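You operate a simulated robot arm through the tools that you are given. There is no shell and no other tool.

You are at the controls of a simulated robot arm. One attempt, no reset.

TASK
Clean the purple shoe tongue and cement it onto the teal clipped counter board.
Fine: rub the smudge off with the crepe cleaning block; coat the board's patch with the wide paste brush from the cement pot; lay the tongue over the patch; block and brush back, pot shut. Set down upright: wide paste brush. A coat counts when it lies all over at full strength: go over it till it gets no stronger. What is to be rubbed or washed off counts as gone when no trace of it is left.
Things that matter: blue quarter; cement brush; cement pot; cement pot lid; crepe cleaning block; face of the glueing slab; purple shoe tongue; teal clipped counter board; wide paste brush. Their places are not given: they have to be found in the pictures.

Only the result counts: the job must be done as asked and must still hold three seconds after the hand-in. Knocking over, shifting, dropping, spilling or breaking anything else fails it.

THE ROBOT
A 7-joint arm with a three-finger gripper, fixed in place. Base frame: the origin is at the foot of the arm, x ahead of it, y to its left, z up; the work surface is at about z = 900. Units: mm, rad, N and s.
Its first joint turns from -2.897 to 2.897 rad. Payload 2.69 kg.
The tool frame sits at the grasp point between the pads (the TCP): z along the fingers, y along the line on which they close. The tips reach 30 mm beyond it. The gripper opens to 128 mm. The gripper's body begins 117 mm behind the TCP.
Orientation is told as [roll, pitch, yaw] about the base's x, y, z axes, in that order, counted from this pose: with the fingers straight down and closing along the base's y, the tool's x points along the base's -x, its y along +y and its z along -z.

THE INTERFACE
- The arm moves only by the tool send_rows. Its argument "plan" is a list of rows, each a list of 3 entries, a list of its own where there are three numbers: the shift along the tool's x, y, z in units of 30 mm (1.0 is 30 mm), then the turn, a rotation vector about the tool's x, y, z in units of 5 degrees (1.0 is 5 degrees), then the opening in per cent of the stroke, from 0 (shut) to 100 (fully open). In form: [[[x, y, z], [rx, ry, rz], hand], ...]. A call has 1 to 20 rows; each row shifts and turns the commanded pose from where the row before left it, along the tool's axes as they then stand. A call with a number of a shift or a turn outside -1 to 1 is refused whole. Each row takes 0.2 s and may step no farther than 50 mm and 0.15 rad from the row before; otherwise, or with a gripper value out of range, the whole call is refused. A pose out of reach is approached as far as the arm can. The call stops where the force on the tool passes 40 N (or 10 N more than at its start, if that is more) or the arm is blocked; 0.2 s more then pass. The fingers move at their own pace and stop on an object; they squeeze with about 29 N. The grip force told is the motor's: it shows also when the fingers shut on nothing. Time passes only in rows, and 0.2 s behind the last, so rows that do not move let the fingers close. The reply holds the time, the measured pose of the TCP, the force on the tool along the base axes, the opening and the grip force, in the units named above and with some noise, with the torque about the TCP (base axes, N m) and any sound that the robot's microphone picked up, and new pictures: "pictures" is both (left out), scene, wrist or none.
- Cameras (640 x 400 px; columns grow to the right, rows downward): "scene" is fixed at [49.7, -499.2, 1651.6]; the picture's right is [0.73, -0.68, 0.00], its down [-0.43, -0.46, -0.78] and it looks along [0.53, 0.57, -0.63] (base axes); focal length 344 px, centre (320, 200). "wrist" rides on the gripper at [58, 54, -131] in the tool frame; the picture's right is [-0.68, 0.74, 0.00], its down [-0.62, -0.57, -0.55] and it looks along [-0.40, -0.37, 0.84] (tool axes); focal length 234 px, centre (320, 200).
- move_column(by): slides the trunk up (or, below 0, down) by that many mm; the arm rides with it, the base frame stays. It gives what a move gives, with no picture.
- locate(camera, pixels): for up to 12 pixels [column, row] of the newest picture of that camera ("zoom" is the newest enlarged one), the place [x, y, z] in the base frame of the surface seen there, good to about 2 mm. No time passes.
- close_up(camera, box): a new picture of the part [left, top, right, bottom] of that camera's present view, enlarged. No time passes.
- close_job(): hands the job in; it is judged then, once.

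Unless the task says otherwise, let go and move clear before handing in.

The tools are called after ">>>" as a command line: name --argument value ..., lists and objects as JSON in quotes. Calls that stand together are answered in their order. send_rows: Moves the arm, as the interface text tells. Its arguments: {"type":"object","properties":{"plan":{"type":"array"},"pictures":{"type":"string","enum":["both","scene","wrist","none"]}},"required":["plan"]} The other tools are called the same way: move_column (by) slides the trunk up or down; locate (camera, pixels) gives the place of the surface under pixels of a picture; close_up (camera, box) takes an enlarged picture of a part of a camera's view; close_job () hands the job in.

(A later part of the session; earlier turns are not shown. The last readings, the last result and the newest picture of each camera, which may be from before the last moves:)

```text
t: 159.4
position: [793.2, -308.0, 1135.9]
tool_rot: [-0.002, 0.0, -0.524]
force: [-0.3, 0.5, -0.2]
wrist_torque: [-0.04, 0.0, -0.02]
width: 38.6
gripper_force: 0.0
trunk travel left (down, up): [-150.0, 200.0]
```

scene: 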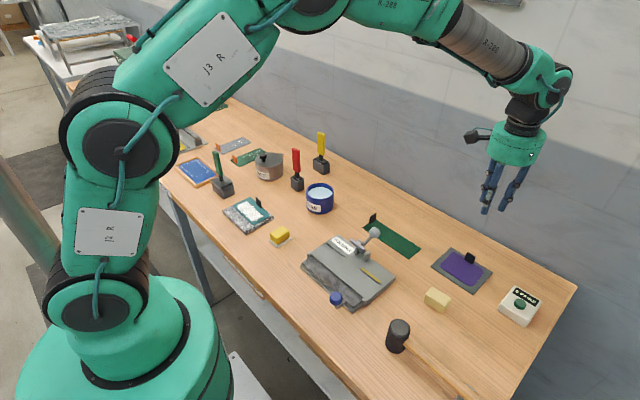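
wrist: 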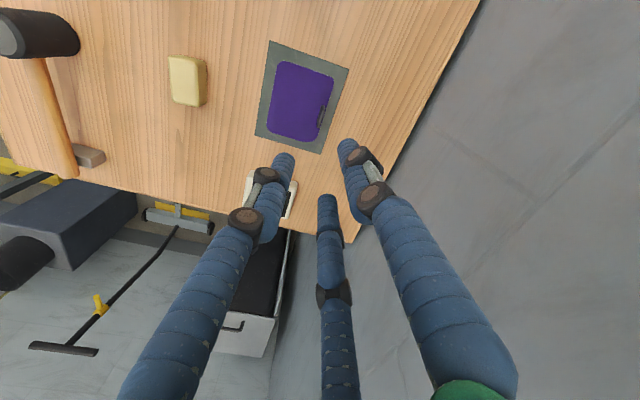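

Yaw is now -30°, with one finger on the tab's -x side and two on +x. I'll zoom in and locate the tab.

>>> close_up --camera "wrist" --box '[250, 35, 370, 160]'

>>> close_up --camera "scene" --box '[440, 240, 500, 290]'

>>> locate --camera "zoom" --pixels '[[240, 105], [310, 140], [305, 142], [290, 190], [230, 160], [265, 145], [300, 150], [245, 100]]'

```text
3.20 times, centred on (310, 98) of wrist
```

zoom: 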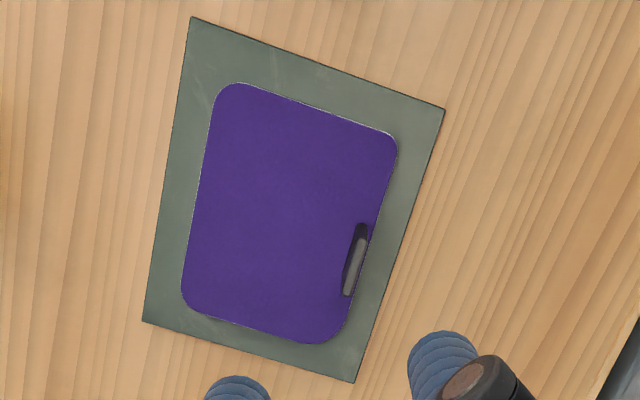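

```text
8.00 times, centred on (470, 265) of scene
```

zoom: 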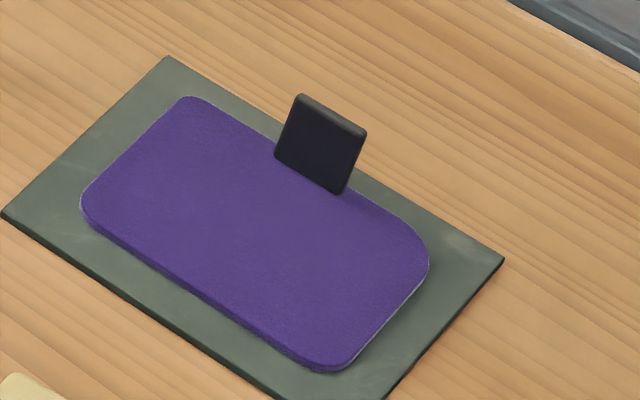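

```text
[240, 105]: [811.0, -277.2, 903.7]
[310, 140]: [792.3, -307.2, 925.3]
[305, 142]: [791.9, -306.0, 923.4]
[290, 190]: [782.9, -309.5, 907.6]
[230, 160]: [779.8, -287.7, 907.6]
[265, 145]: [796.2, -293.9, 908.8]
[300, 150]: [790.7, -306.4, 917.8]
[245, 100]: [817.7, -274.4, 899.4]
```

I'll locate the tab's corners in that scene zoom.

>>> locate --camera "zoom" --pixels '[[300, 105], [358, 138], [340, 186], [280, 152], [318, 145], [330, 112], [362, 128], [305, 96], [192, 100], [85, 210], [330, 368], [425, 250]]'

>>> close_up --camera "wrist" --box '[300, 95, 340, 135]'

>>> locate --camera "zoom" --pixels '[[330, 150], [345, 80], [300, 250], [290, 280], [320, 200], [280, 230], [350, 170]]'

```text
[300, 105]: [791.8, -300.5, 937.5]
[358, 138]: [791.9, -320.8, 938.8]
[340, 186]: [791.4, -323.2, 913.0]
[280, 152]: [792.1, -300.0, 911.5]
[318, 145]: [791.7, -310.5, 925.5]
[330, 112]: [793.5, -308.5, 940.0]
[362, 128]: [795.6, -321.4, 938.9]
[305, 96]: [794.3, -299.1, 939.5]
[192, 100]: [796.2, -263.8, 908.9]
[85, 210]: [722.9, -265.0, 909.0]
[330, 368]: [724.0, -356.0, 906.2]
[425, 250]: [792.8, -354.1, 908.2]
```

```text
10.00 times, centred on (320, 115) of wrist
```

zoom: 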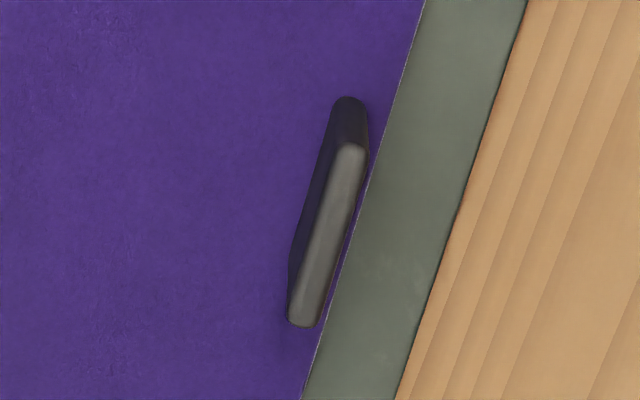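

```text
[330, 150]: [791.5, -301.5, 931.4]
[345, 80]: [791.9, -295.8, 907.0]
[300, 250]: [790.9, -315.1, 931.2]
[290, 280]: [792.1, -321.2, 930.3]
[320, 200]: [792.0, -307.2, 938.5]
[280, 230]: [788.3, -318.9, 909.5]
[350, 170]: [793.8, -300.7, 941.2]
```

The tab is 4 mm thick at x 792–796, y -299 to -323, top z 940. The tongue's centre is (759.5,-309.5). I'll centre the hand on the tab and descend so the tips stop 5 mm above the tongue.

>>> send_rows --plan '[[[-0.153, -0.027, 0.8], [0, 0, 0], 30], [[0, 0, 1.0], [0, 0, 0], 30], [[0, 0, 1.0], [0, 0, 0], 30], [[0, 0, 1.0], [0, 0, 0], 30], [[0, 0, 0.9], [0, 0, 0], 30], [[0, 0, 0.7], [0, 0, 0], 30], [[0, 0, 0.5], [0, 0, 0], 30], [[0, 0, 0.3], [0, 0, 0], 30], [[0, 0, 0], [0, 0, 0], 30]]'

>>> close_up --camera "scene" --box '[440, 225, 510, 290]'

>>> close_up --camera "wrist" --box '[220, 90, 420, 220]'

```text
t: 161.4
position: [794.4, -310.9, 951.4]
tool_rot: [0.001, 0.001, -0.524]
force: [-0.2, 0.1, 0.1]
wrist_torque: [-0.02, 0.04, 0.03]
width: 38.5
gripper_force: 0.0
trunk travel left (down, up): [-150.0, 200.0]
```

scene: 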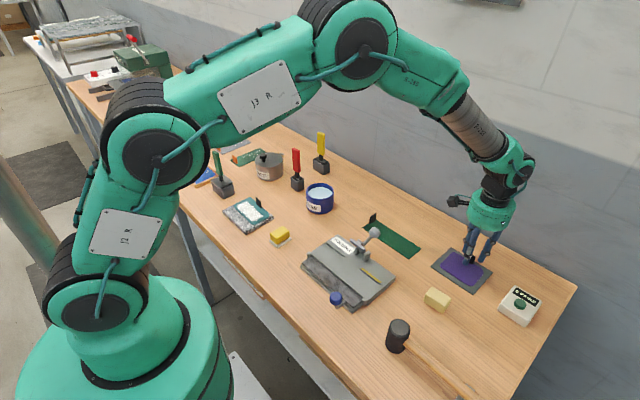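
wrist: 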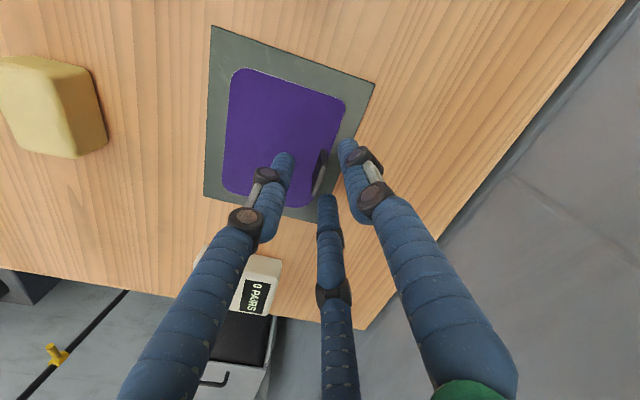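

```text
6.15 times, centred on (475, 258) of scene
```

zoom: 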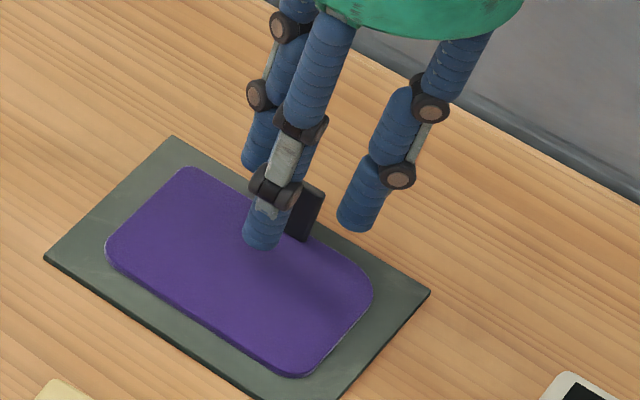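

```text
3.08 times, centred on (320, 155) of wrist
```

zoom: 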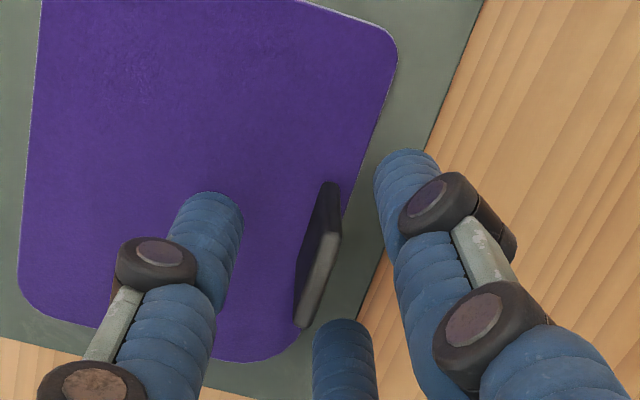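

The tab sits between the single finger (-x) and the pair (+x). I'll go down 8 mm more and close in steps.

>>> send_rows --plan '[[[0, 0, 0.26], [0, 0, 0], 30], [[0, 0, 0], [0, 0, 0], 24], [[0, 0, 0], [0, 0, 0], 20], [[0, 0, 0], [0, 0, 0], 17], [[0, 0, 0], [0, 0, 0], 14], [[0, 0, 0], [0, 0, 0], 11], [[0, 0, 0], [0, 0, 0], 8], [[0, 0, 0], [0, 0, 0], 5], [[0, 0, 0], [0, 0, 0], 0], [[0, 0, 0], [0, 0, 0], 0]]'

>>> close_up --camera "scene" --box '[440, 225, 510, 290]'

>>> close_up --camera "wrist" --box '[220, 90, 420, 220]'

```text
t: 163.6
position: [794.9, -310.7, 941.2]
tool_rot: [-0.001, 0.0, -0.524]
force: [-0.5, -0.2, 0.3]
wrist_torque: [-0.01, -0.02, -0.01]
width: 9.7
gripper_force: 29.2
trunk travel left (down, up): [-150.0, 200.0]
```

scene: 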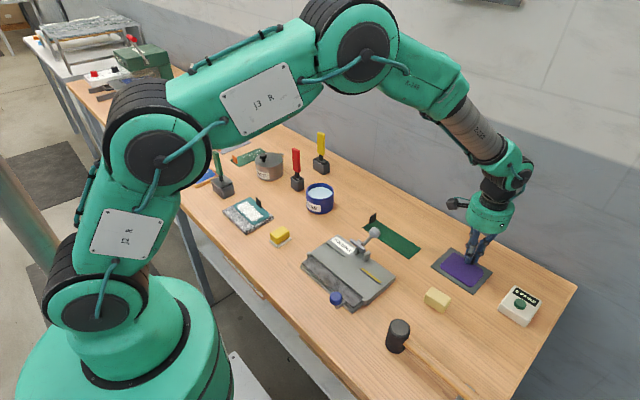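
wrist: 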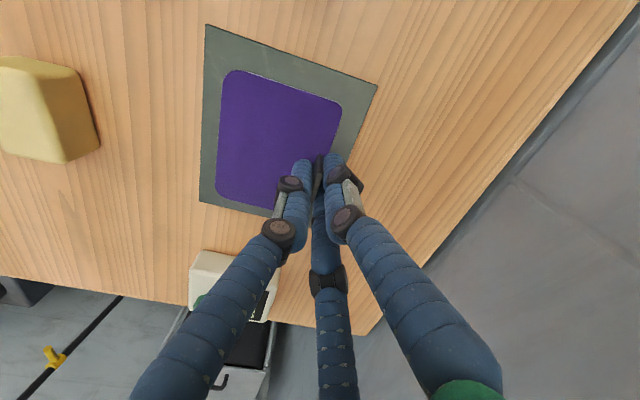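

```text
6.15 times, centred on (475, 258) of scene
```

zoom: 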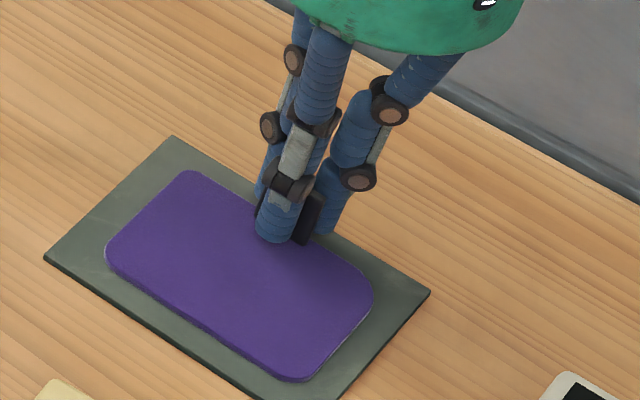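

```text
3.08 times, centred on (320, 155) of wrist
```

zoom: 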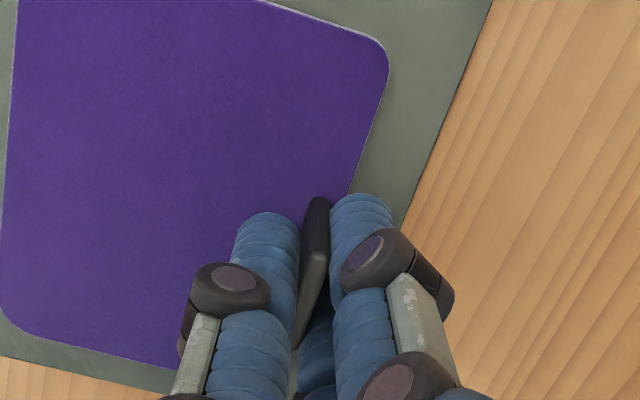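

The tab is gripped at 9.7 mm. I'll lift slowly and check that the tongue hangs level.

>>> send_rows --plan '[[[0, 0, -0.15], [0, 0, 0], 0], [[0, 0, -0.3], [0, 0, 0], 0], [[0, 0, -0.5], [0, 0, 0], 0], [[0, 0, -0.6], [0, 0, 0], 0], [[0, 0, -0.6], [0, 0, 0], 0], [[0, 0, 0], [0, 0, 0], 0]]'

>>> close_up --camera "scene" --box '[430, 200, 510, 275]'

>>> close_up --camera "wrist" --box '[200, 60, 420, 220]'

```text
t: 165.0
position: [796.9, -310.7, 1006.8]
tool_rot: [0.002, 0.0, -0.524]
force: [0.9, -0.3, 0.8]
wrist_torque: [-0.02, -0.01, 0.02]
width: 9.6
gripper_force: 28.6
trunk travel left (down, up): [-150.0, 200.0]
```

scene: 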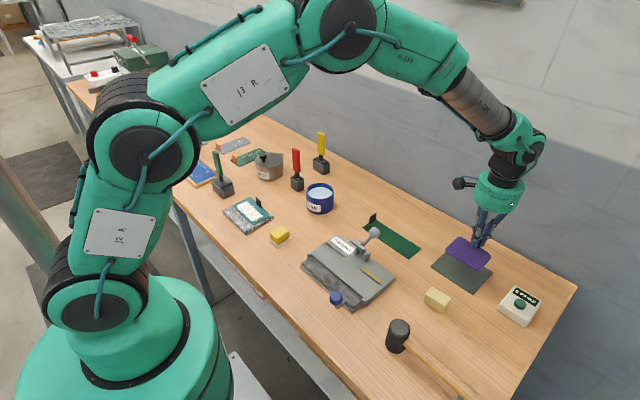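
wrist: 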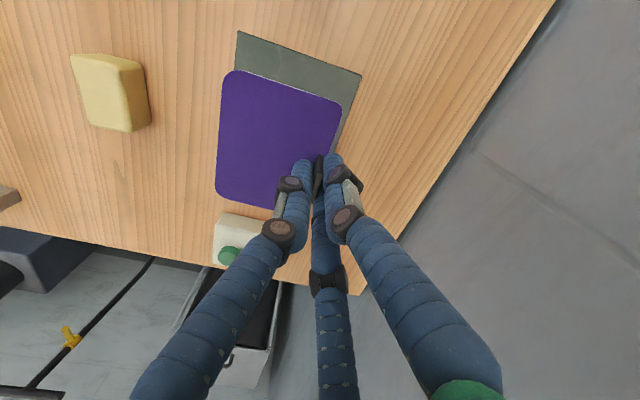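

```text
5.33 times, centred on (470, 238) of scene
```

zoom: 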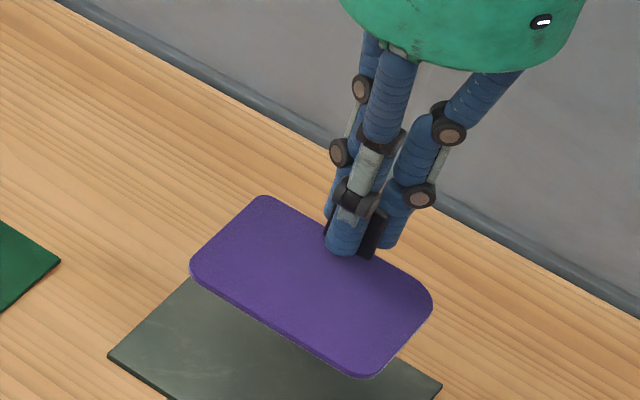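

```text
2.50 times, centred on (310, 140) of wrist
```

zoom: 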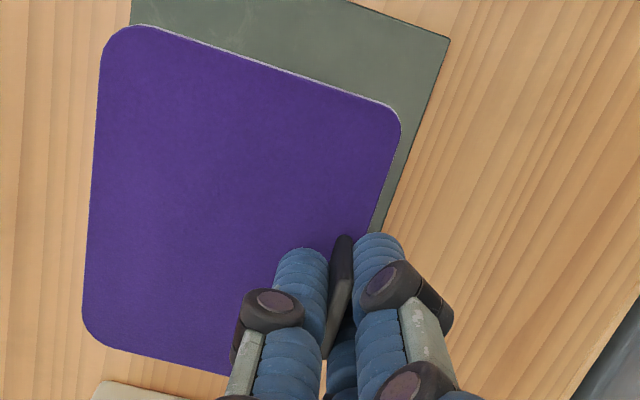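

I'll check whether the tongue is level by locating points across it.

>>> locate --camera "scene" --pixels '[[460, 239], [447.5, 249], [479, 268.5], [489.5, 257.5], [468, 253], [455, 243], [464, 260], [485, 263], [475, 248]]'

```text
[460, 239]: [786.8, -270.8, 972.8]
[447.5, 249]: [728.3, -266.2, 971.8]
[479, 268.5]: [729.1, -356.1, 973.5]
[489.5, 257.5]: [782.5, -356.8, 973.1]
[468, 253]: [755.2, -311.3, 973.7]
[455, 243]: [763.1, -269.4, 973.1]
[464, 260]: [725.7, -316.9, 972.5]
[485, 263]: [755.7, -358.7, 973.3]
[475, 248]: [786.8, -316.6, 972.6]
```

Level, with the top at TCP −33.8. The tongue looks yawed by a couple of degrees, so I'll measure its edges precisely.

>>> close_up --camera "scene" --box '[440, 225, 500, 275]'

>>> locate --camera "zoom" --pixels '[[125, 225], [180, 262], [240, 302], [280, 328], [370, 325], [400, 290], [150, 140], [110, 175], [250, 130], [330, 250]]'

```text
8.00 times, centred on (470, 250) of scene
```

zoom: 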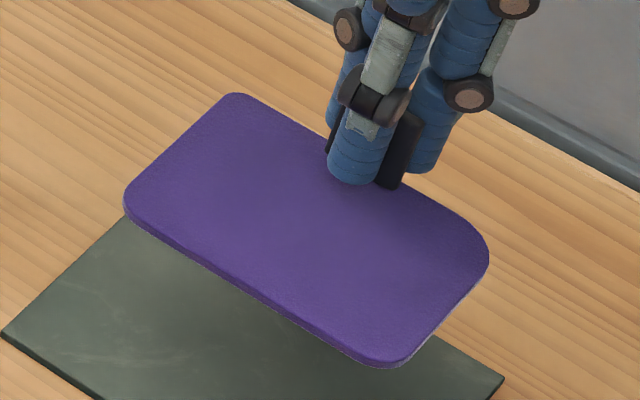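

```text
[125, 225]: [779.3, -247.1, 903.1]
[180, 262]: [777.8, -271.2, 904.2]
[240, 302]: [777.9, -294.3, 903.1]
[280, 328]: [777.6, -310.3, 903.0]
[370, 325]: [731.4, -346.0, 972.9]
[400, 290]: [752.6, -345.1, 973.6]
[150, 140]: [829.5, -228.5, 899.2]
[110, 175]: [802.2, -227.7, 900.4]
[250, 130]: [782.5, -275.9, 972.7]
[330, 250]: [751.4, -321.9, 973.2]
```

I'll pick points just inside the top face's edges this time.

>>> locate --camera "zoom" --pixels '[[160, 219], [210, 250], [260, 281], [310, 312], [345, 333], [420, 330], [450, 295], [475, 265], [145, 172], [180, 138], [215, 104]]'

```text
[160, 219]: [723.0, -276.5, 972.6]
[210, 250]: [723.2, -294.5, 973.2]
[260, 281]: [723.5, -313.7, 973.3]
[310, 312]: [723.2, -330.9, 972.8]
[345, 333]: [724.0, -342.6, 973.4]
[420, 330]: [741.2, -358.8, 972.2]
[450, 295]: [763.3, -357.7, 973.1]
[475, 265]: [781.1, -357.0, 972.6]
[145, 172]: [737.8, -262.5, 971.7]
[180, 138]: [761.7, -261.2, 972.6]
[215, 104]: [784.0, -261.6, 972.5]
```

The yaw error is only about 1°, and the tongue's centre is 37 mm to the -x side of the TCP. I'll raise it and carry it to above the board.

>>> send_rows --plan '[[[0, 0, -0.8], [0, 0, 0], 0], [[0, 0, -0.9], [0, 0, 0], 0], [[0, 0, -0.9], [0, 0, 0], 0], [[0, 0, -0.9], [0, 0, 0], 0], [[0, 0, -0.9], [0, 0, 0], 0], [[0.953, 0.489, 0], [0, 0, 0], 0], [[0.953, 0.489, 0], [0, 0, 0], 0], [[0.953, 0.489, 0], [0, 0, 0], 0], [[0.953, 0.489, 0], [0, 0, 0], 0], [[0.953, 0.489, 0], [0, 0, 0], 0], [[0.953, 0.489, 0], [0, 0, 0], 0], [[0.953, 0.489, 0], [0, 0, 0], 0], [[0.953, 0.489, 0], [0, 0, 0], 0], [[0.953, 0.489, 0], [0, 0, 0], 0], [[0.953, 0.489, 0], [0, 0, 0], 0], [[0.953, 0.489, 0], [0, 0, 0], 0]]' --pictures "none"

>>> send_rows --plan '[[[0.953, 0.489, 0], [0, 0, 0], 0], [[0.953, 0.489, 0], [0, 0, 0], 0], [[0.953, 0.489, 0], [0, 0, 0], 0], [[0.953, 0.489, 0], [0, 0, 0], 0], [[0.953, 0.489, 0], [0, 0, 0], 0], [[0.953, 0.489, 0], [0, 0, 0], 0], [[0.953, 0.489, 0], [0, 0, 0], 0], [[0.953, 0.489, 0], [0, 0, 0], 0], [[0.953, 0.489, 0], [0, 0, 0], 0], [[0.953, 0.489, 0], [0, 0, 0], 0], [[0.953, 0.489, 0], [0, 0, 0], 0], [[0, 0, 0], [0, 0, 0], 0]]'

>>> close_up --camera "scene" --box '[215, 185, 275, 235]'

```text
t: 168.4
position: [603.9, -13.4, 1138.4]
tool_rot: [0.0, 0.0, -0.521]
force: [0.1, -0.4, -0.3]
wrist_torque: [0.0, 0.0, 0.03]
width: 9.0
gripper_force: 29.1
trunk travel left (down, up): [-150.0, 200.0]
```

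```text
t: 171.0
position: [412.6, 286.4, 1137.5]
tool_rot: [0.001, 0.001, -0.524]
force: [-0.7, -0.1, 0.3]
wrist_torque: [-0.04, -0.01, -0.02]
width: 9.1
gripper_force: 28.6
trunk travel left (down, up): [-150.0, 200.0]
```

scene: 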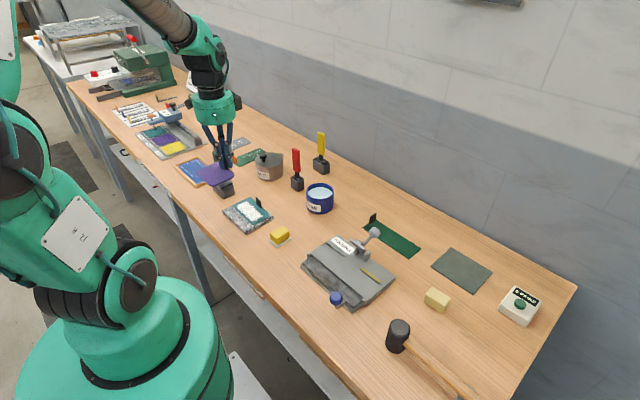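
wrist: 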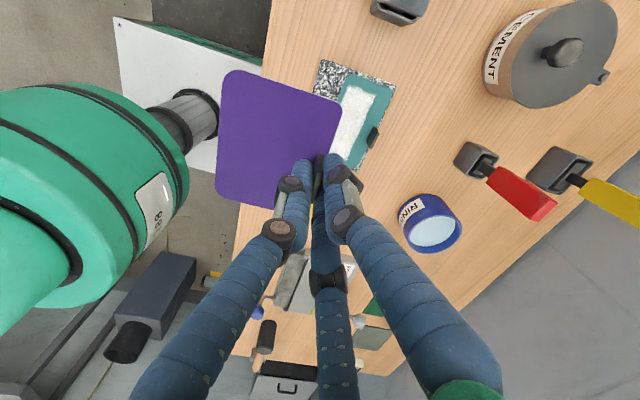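

```text
8.00 times, centred on (245, 210) of scene
```

zoom: 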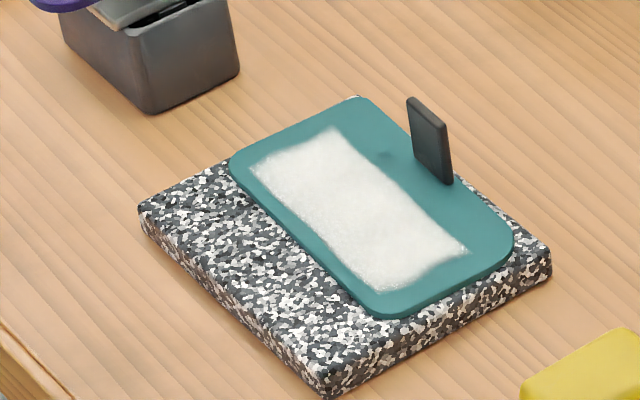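

The board is clear in view, so I'll re-measure the clip face, board edges and coat while it's unobstructed.

>>> locate --camera "zoom" --pixels '[[412, 120], [440, 165], [425, 145], [445, 125], [250, 170], [333, 130], [465, 250], [383, 288], [300, 235], [400, 190], [290, 148], [425, 268]]'

>>> locate --camera "wrist" --pixels '[[372, 148], [374, 130], [377, 128], [368, 150], [380, 90], [350, 85], [345, 160], [362, 168], [393, 85], [340, 95]]'

```text
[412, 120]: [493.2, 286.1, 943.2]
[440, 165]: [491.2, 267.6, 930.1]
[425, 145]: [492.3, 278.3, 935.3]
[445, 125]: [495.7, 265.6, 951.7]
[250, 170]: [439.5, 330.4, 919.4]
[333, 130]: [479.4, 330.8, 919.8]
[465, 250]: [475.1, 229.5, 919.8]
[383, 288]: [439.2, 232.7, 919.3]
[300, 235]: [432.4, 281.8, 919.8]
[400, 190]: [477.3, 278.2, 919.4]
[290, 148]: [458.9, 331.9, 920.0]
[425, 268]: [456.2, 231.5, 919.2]
```

```text
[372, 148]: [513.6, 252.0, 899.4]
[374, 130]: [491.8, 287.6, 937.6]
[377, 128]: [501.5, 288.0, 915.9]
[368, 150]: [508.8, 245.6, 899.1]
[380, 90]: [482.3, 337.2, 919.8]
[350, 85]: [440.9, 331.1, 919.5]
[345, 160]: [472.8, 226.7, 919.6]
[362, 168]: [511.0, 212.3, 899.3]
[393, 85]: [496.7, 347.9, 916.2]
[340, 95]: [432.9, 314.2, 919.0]
```

The clip's face is at x≈491.5 and the coat's centre is (458,281). Now I'll turn the tongue 180° in place at this height.

>>> send_rows --plan '[[[0, 0, 0], [0, 0, -1], 0], [[0, 0, 0], [0, 0, -1], 0], [[0, 0, 0], [0, 0, -1], 0], [[0, 0, 0], [0, 0, -1], 0], [[0, 0, 0], [0, 0, -1], 0], [[0, 0, 0], [0, 0, -1], 0], [[0, 0, 0], [0, 0, -1], 0], [[0, 0, 0], [0, 0, -1], 0], [[0, 0, 0], [0, 0, -1], 0], [[0, 0, 0], [0, 0, -1], 0], [[0, 0, 0], [0, 0, -1], 0], [[0, 0, 0], [0, 0, -1], 0], [[0, 0, 0], [0, 0, -1], 0], [[0, 0, 0], [0, 0, -1], 0], [[0, 0, 0], [0, 0, -1], 0], [[0, 0, 0], [0, 0, -1], 0], [[0, 0, 0], [0, 0, -1], 0], [[0, 0, 0], [0, 0, -1], 0], [[0, 0, 0], [0, 0, 0], 0]]' --pictures "none"

>>> send_rows --plan '[[[0, 0, 0], [0, 0, -1], 0], [[0, 0, 0], [0, 0, -1], 0], [[0, 0, 0], [0, 0, -1], 0], [[0, 0, 0], [0, 0, -1], 0], [[0, 0, 0], [0, 0, -1], 0], [[0, 0, 0], [0, 0, -1], 0], [[0, 0, 0], [0, 0, -1], 0], [[0, 0, 0], [0, 0, -1], 0], [[0, 0, 0], [0, 0, -1], 0], [[0, 0, 0], [0, 0, -1], 0], [[0, 0, 0], [0, 0, -1], 0], [[0, 0, 0], [0, 0, -1], 0], [[0, 0, 0], [0, 0, -1], 0], [[0, 0, 0], [0, 0, -1], 0], [[0, 0, 0], [0, 0, -1], 0], [[0, 0, 0], [0, 0, -1], 0], [[0, 0, 0], [0, 0, -1], 0], [[0, 0, 0], [0, 0, -1], 0], [[0, 0, 0], [0, 0, 0], 0]]'

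>>> close_up --camera "scene" --box '[180, 130, 270, 205]'

```text
t: 175.0
position: [413.2, 283.3, 1138.9]
tool_rot: [0.0, 0.0, 1.049]
force: [-0.7, 0.5, -0.1]
wrist_torque: [0.0, -0.02, -0.02]
width: 9.4
gripper_force: 29.3
trunk travel left (down, up): [-150.0, 200.0]
```

```text
t: 179.0
position: [413.0, 282.5, 1139.9]
tool_rot: [0.0, -0.001, 2.62]
force: [-0.1, -0.2, 0.0]
wrist_torque: [0.0, 0.0, 0.01]
width: 9.4
gripper_force: 28.7
trunk travel left (down, up): [-150.0, 200.0]
```

scene: 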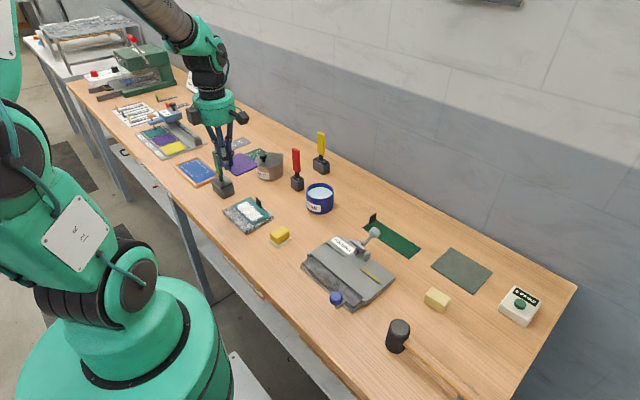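
wrist: 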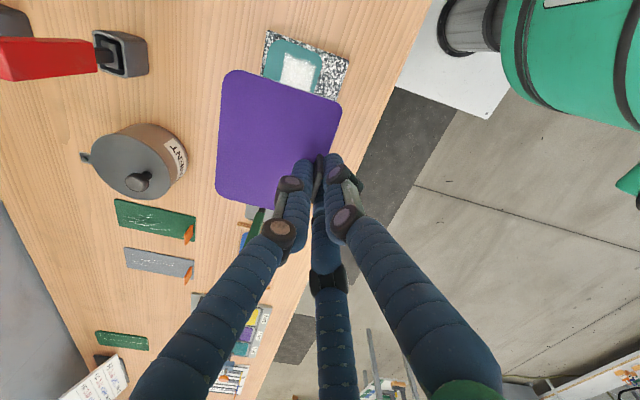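

```text
5.33 times, centred on (225, 168) of scene
```

zoom: 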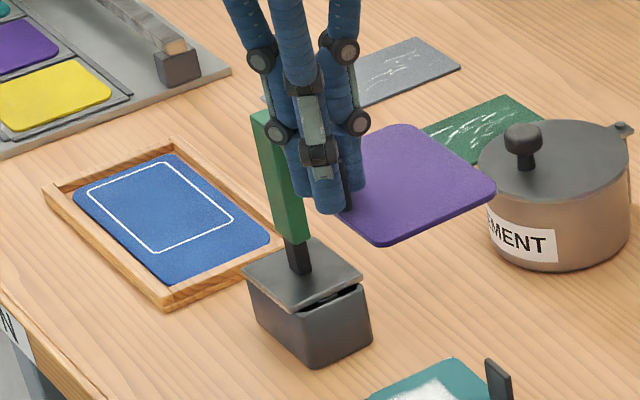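

Tongue turned. I'll lower to about 47 mm above the board and measure its alignment.

>>> send_rows --plan '[[[0, 0, 0.9], [0, 0, 0], 0], [[0, 0, 0.9], [0, 0, 0], 0], [[0, 0, 0.9], [0, 0, 0], 0], [[0, 0, 0.9], [0, 0, 0], 0], [[0, 0, 0.85], [0, 0, 0], 0], [[0, 0, 0], [0, 0, 0], 0]]'

>>> close_up --camera "scene" --box '[205, 165, 275, 230]'

>>> close_up --camera "wrist" --box '[200, 20, 400, 220]'

```text
t: 180.4
position: [411.0, 282.4, 1004.4]
tool_rot: [0.0, 0.0, 2.62]
force: [-0.3, 0.3, -0.1]
wrist_torque: [-0.03, 0.04, 0.03]
width: 9.3
gripper_force: 29.0
trunk travel left (down, up): [-150.0, 200.0]
```

scene: 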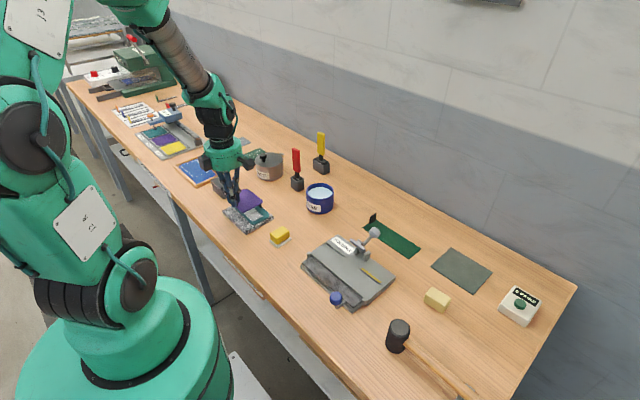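
wrist: 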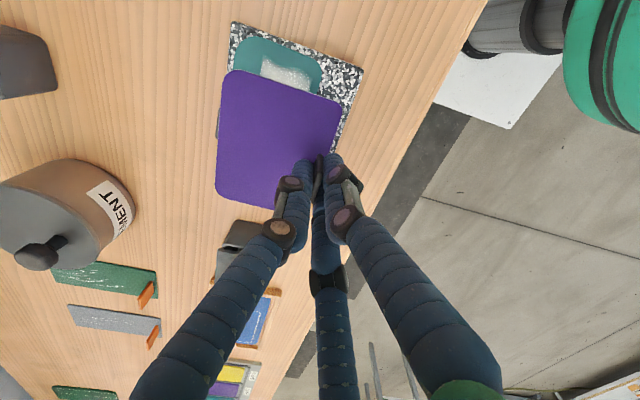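

```text
6.15 times, centred on (240, 198) of scene
```

zoom: 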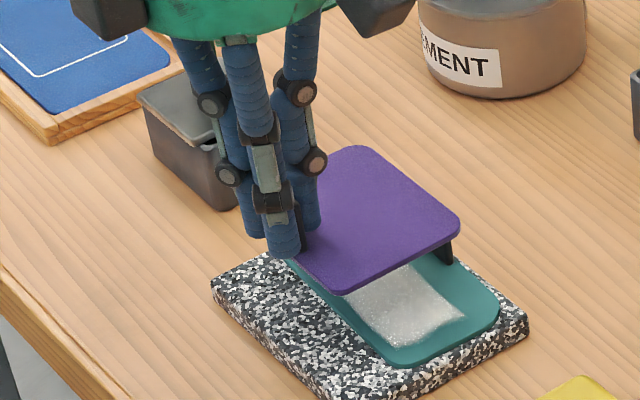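

```text
2.00 times, centred on (300, 120) of wrist
```

zoom: 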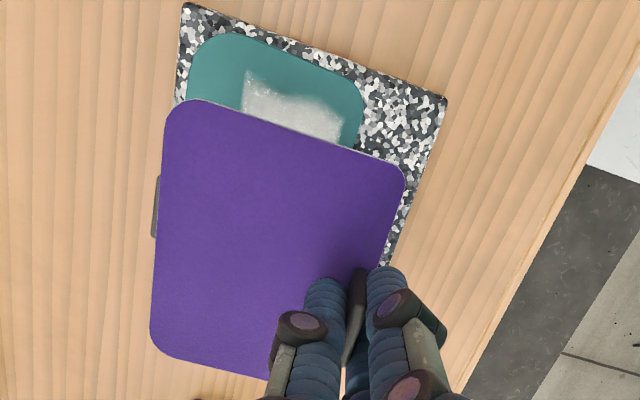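

I'll locate the tongue's far (+x) and -y edges to compute its exact pose.

>>> close_up --camera "scene" --box '[225, 180, 273, 222]'

>>> locate --camera "zoom" --pixels '[[350, 120], [390, 145], [430, 172], [460, 195], [440, 240], [400, 262], [360, 285], [330, 303], [400, 200]]'

```text
9.52 times, centred on (249, 201) of scene
```

zoom: 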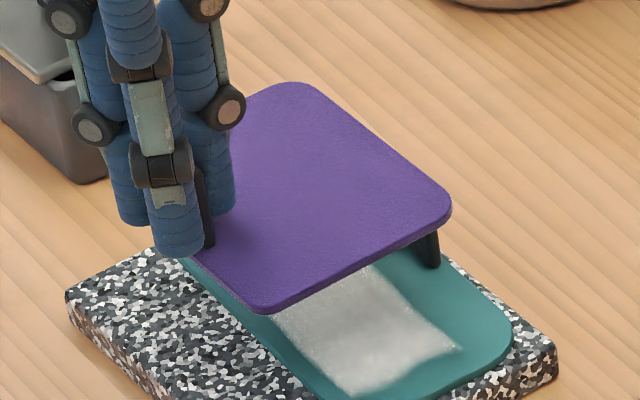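

```text
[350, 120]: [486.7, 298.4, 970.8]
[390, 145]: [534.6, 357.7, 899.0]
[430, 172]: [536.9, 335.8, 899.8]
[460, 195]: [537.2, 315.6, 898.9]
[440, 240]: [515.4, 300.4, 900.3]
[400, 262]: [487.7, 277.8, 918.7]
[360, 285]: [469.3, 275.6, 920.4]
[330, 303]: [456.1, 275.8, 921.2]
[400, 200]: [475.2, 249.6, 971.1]
```

I'll choose pixels just inside the purple face.

>>> locate --camera "zoom" --pixels '[[335, 105], [365, 131], [395, 156], [425, 180], [430, 219], [390, 240], [350, 260], [300, 286], [282, 88], [250, 104], [225, 278], [260, 303]]'

```text
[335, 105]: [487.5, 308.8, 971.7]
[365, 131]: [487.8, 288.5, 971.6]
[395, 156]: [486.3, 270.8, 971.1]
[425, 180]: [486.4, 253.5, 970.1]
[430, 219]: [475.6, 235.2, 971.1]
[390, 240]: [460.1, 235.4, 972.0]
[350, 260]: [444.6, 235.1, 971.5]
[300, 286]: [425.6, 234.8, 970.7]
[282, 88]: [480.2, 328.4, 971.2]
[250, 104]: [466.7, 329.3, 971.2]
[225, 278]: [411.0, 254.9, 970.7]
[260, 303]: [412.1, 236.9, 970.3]
```

The tongue spans x 411–488.5 and y 234–330, so it covers the patch and clears the clip by about 3 mm. I'll lower it onto the cement.

>>> send_rows --plan '[[[0, 0, 0.5], [0, 0, 0], 0], [[0, 0, 0.4], [0, 0, 0], 0], [[0, 0, 0.3], [0, 0, 0], 0], [[0, 0, 0.2], [0, 0, 0], 0], [[0, 0, 0], [0, 0, 0], 0]]'

>>> close_up --camera "scene" --box '[215, 175, 275, 230]'

```text
t: 181.6
position: [413.3, 282.1, 963.7]
tool_rot: [0.0, 0.001, 2.621]
force: [0.5, -0.6, -1.1]
wrist_torque: [0.01, 0.0, 0.03]
width: 9.5
gripper_force: 29.4
trunk travel left (down, up): [-150.0, 200.0]
```

scene: 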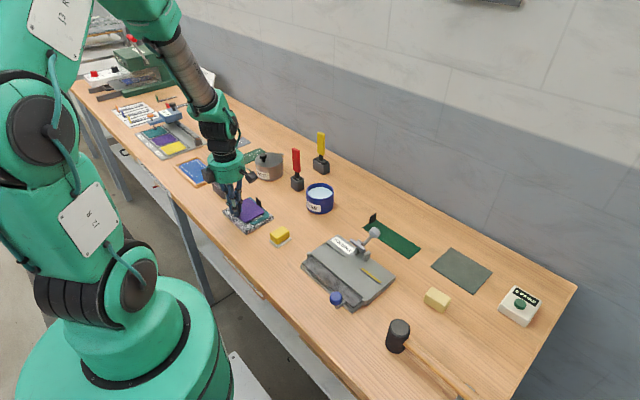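
wrist: 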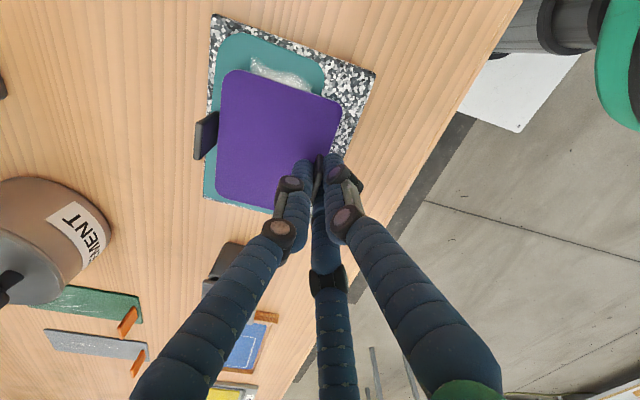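

```text
7.27 times, centred on (245, 202) of scene
```

zoom: 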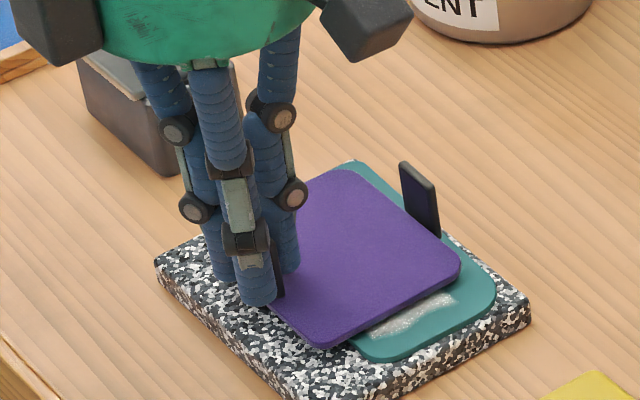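

The tongue is about 5 mm above the board with clear space to the clip. I'll lower in small steps until contact.

>>> send_rows --plan '[[[0, 0, 0.08], [0, 0, 0], 0], [[0, 0, 0.05], [0, 0, 0], 0], [[0, 0, 0], [0, 0, 0], 0]]' --pictures "none"

```text
t: 182.4
position: [413.1, 282.3, 960.0]
tool_rot: [-0.001, 0.0, 2.619]
force: [0.4, 0.3, -0.4]
wrist_torque: [0.02, 0.02, 0.01]
width: 9.5
gripper_force: 29.4
trunk travel left (down, up): [-150.0, 200.0]
```

>>> send_rows --plan '[[[0, 0, 0.04], [0, 0, 0], 0], [[0, 0, 0.04], [0, 0, 0], 0], [[0, 0, 0], [0, 0, 0], 0]]' --pictures "none"

```text
t: 183.2
position: [412.8, 283.1, 957.2]
tool_rot: [-0.001, 0.0, 2.618]
force: [-1.6, -0.4, 10.1]
wrist_torque: [-0.04, -0.19, 0.01]
width: 9.3
gripper_force: 28.7
trunk travel left (down, up): [-150.0, 200.0]
```

The tongue is down with 10 N of contact. I'll hold briefly, release gradually and rise.

>>> send_rows --plan '[[[0, 0, 0], [0, 0, 0], 0], [[0, 0, 0], [0, 0, 0], 0], [[0, 0, 0], [0, 0, 0], 9], [[0, 0, 0], [0, 0, 0], 12], [[0, 0, 0], [0, 0, 0], 18], [[0, 0, 0], [0, 0, 0], 26], [[0, 0, 0], [0, 0, 0], 30], [[0, 0, -0.4], [0, 0, 0], 30], [[0, 0, -0.7], [0, 0, 0], 30], [[0, 0, -0.9], [0, 0, 0], 30], [[0, 0, -0.9], [0, 0, 0], 30], [[0, 0, -0.9], [0, 0, 0], 30], [[0, 0, 0], [0, 0, 0], 30]]'

>>> close_up --camera "scene" --box '[215, 180, 275, 235]'

>>> close_up --camera "wrist" --box '[200, 0, 440, 170]'

```text
t: 186.0
position: [413.1, 282.8, 1072.0]
tool_rot: [-0.001, 0.0, 2.619]
force: [0.2, 0.4, 0.7]
wrist_torque: [0.01, -0.05, 0.0]
width: 38.4
gripper_force: 0.0
trunk travel left (down, up): [-150.0, 200.0]
```

scene: 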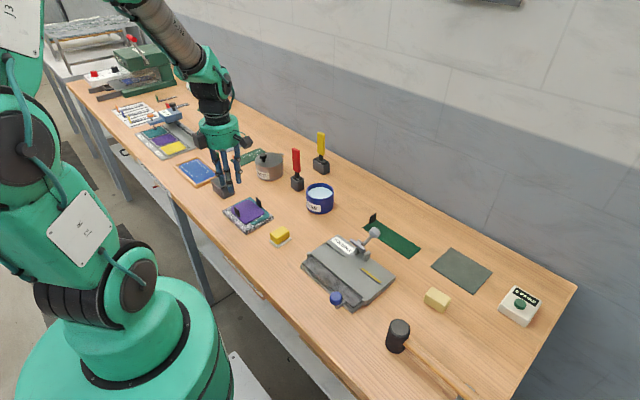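
wrist: 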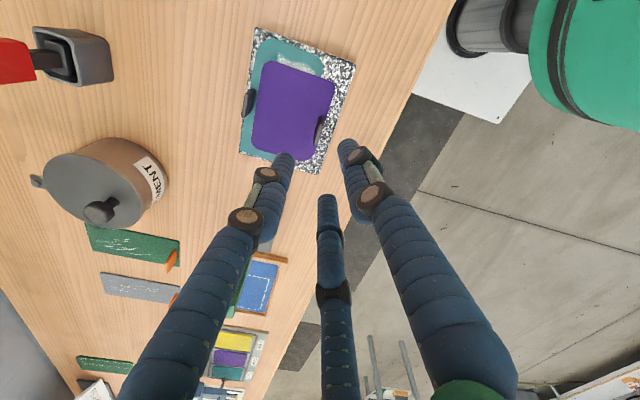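

```text
7.27 times, centred on (245, 208) of scene
```

zoom: 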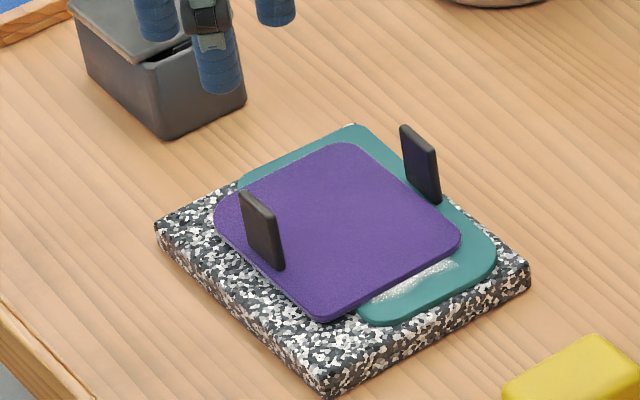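

```text
2.35 times, centred on (320, 85) of wrist
```

zoom: 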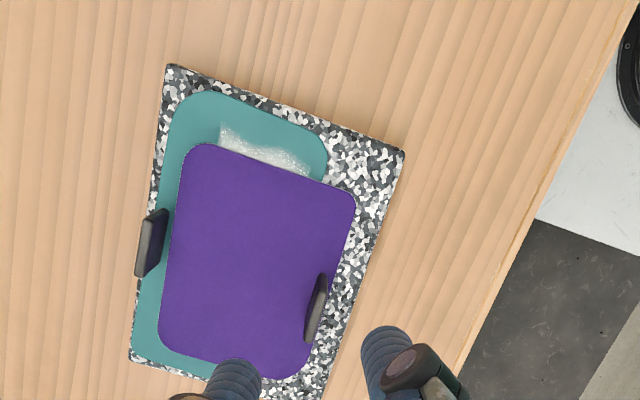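

The tongue lies flat, but it looks shifted slightly toward +y, with a strip of coat showing at the -y end. I'll measure it.

>>> locate --camera "zoom" --pixels '[[205, 148], [340, 190], [165, 330], [305, 365], [270, 168], [222, 128], [310, 172], [240, 140], [355, 205], [190, 155], [170, 250], [330, 260]]'

>>> close_up --camera "scene" --box '[225, 190, 270, 228]'

>>> locate --camera "zoom" --pixels '[[350, 110], [390, 138], [440, 175], [460, 190], [455, 230], [410, 255], [370, 277], [320, 303], [265, 115], [220, 140], [180, 165], [250, 270]]'

```text
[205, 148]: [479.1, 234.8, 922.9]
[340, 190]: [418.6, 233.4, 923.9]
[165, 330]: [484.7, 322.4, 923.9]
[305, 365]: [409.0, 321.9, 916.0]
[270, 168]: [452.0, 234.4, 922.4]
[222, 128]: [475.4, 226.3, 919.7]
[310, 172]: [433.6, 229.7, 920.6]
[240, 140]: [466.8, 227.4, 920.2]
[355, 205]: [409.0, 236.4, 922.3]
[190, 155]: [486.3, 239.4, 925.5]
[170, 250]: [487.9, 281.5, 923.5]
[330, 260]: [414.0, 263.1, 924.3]
```

```text
10.53 times, centred on (248, 209) of scene
```

zoom: 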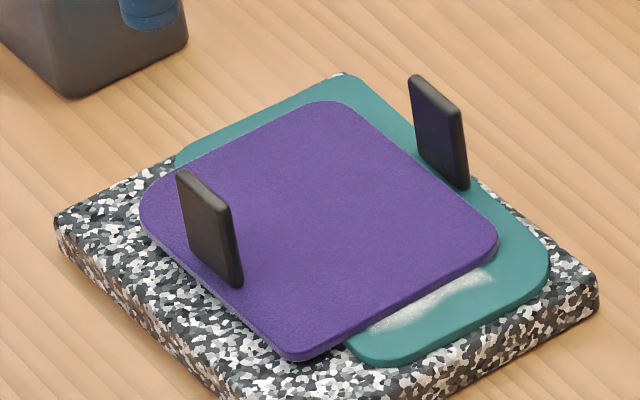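

```text
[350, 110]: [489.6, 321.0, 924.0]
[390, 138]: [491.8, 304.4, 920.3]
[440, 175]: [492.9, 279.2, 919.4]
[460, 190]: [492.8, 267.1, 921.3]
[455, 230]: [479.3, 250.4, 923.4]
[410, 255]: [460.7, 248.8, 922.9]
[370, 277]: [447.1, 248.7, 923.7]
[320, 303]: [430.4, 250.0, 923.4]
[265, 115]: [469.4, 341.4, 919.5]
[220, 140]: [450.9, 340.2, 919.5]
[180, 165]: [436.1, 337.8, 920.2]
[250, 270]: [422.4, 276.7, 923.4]
```

I need the tongue's +y edge to judge its centring relative to the coat (y 230–332).

>>> locate --camera "zoom" --pixels '[[240, 142], [240, 147], [300, 113], [300, 118], [280, 122], [260, 132], [400, 300], [400, 315], [460, 290], [400, 325], [430, 310], [480, 270]]'

```text
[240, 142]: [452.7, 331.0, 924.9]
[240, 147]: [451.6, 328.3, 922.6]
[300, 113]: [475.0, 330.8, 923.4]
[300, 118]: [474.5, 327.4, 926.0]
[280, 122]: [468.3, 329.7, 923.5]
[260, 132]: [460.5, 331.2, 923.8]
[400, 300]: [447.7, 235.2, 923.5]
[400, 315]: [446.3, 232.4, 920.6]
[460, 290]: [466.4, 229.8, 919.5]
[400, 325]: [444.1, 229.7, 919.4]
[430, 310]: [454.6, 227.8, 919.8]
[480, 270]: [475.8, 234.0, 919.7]
```

The tongue covers y 234–331 and x 411–488, over the coat at about y 228–332 and x 437–479. That is well over the patch, flat and clear of the clip. I'll withdraw the arm upward and do a final overall check.

>>> send_rows --plan '[[[0, 0, -0.9], [0, 0, 0], 30], [[0, 0, -0.9], [0, 0, 0], 30], [[0, 0, -0.9], [0, 0, 0], 30], [[0, 0, -0.9], [0, 0, 0], 30], [[0, 0, -0.9], [0, 0, 0], 30], [[0, 0, 0], [0, 0, 0], 30], [[0, 0, 0], [0, 0, 0], 30]]'

>>> close_up --camera "scene" --box '[190, 120, 350, 245]'

>>> close_up --camera "scene" --box '[320, 210, 560, 370]'

>>> close_up --camera "wrist" --box '[200, 0, 440, 170]'

```text
t: 187.6
position: [414.2, 284.5, 1206.5]
tool_rot: [0.0, 0.0, 2.619]
force: [0.2, 1.0, -0.2]
wrist_torque: [-0.01, 0.04, 0.05]
width: 38.5
gripper_force: 0.1
trunk travel left (down, up): [-150.0, 200.0]
```

scene: 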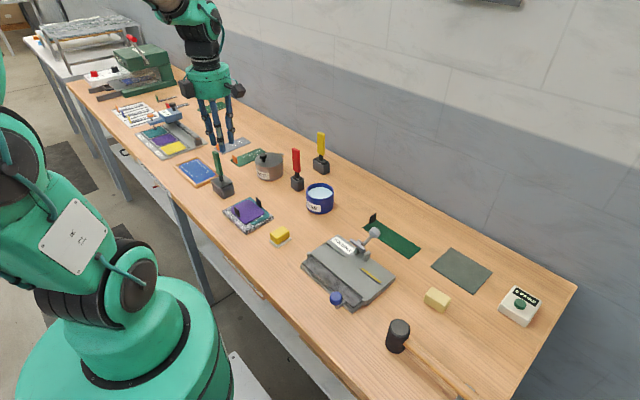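
wrist: 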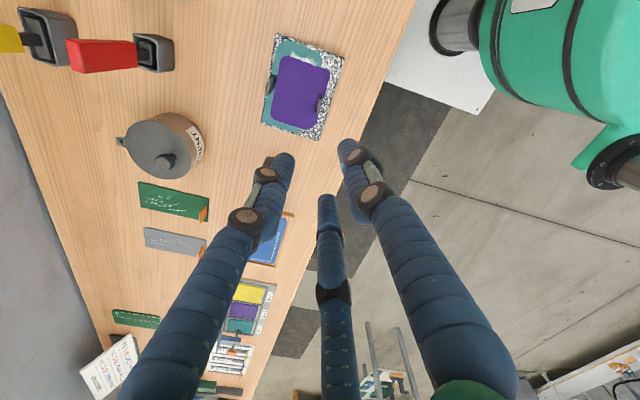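

```text
3.20 times, centred on (270, 182) of scene
```

zoom: 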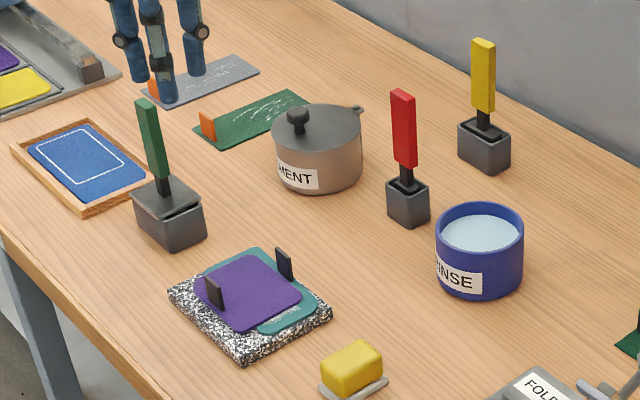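

```text
2.50 times, centred on (440, 290) of scene
```

zoom: 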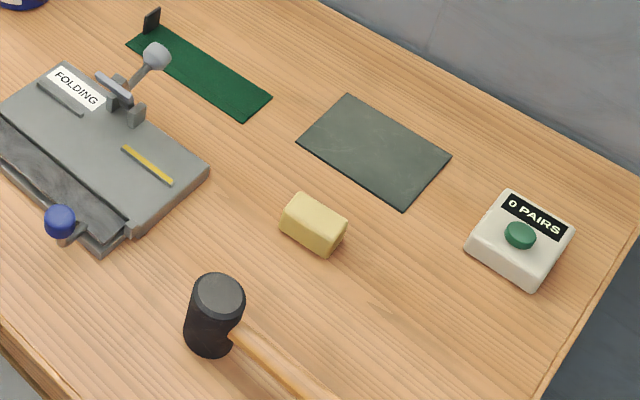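

```text
2.35 times, centred on (320, 85) of wrist
```

zoom: 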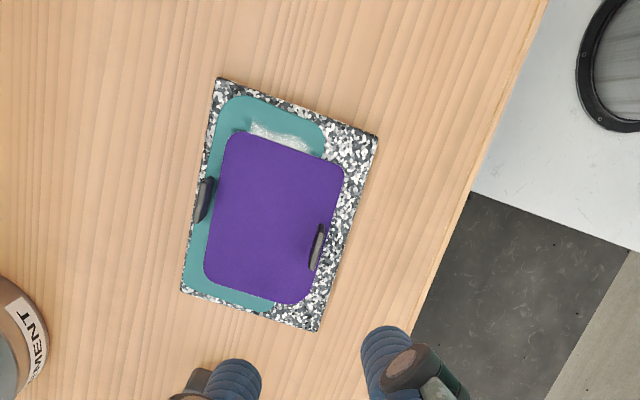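

From above, the tongue looks shifted toward +y more than I measured. I'll measure along its midline in this view.

>>> locate --camera "zoom" --pixels '[[290, 106], [288, 118], [283, 133], [281, 142], [279, 148], [247, 290], [245, 297], [243, 305], [250, 125], [310, 148], [225, 230], [338, 220]]'

>>> close_up --camera "wrist" --box '[255, 25, 355, 145]'

```text
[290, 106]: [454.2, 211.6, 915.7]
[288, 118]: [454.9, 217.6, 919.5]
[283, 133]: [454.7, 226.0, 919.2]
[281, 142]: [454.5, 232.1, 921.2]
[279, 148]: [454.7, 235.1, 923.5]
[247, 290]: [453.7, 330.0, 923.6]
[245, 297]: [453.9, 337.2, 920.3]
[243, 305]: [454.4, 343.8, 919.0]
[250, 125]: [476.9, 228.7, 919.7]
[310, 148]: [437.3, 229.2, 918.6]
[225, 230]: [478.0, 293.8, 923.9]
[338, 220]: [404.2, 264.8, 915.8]
```

```text
3.33 times, centred on (305, 85) of wrist
```

zoom: 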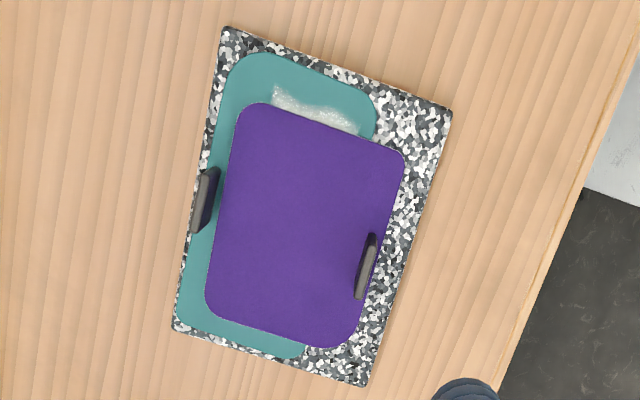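

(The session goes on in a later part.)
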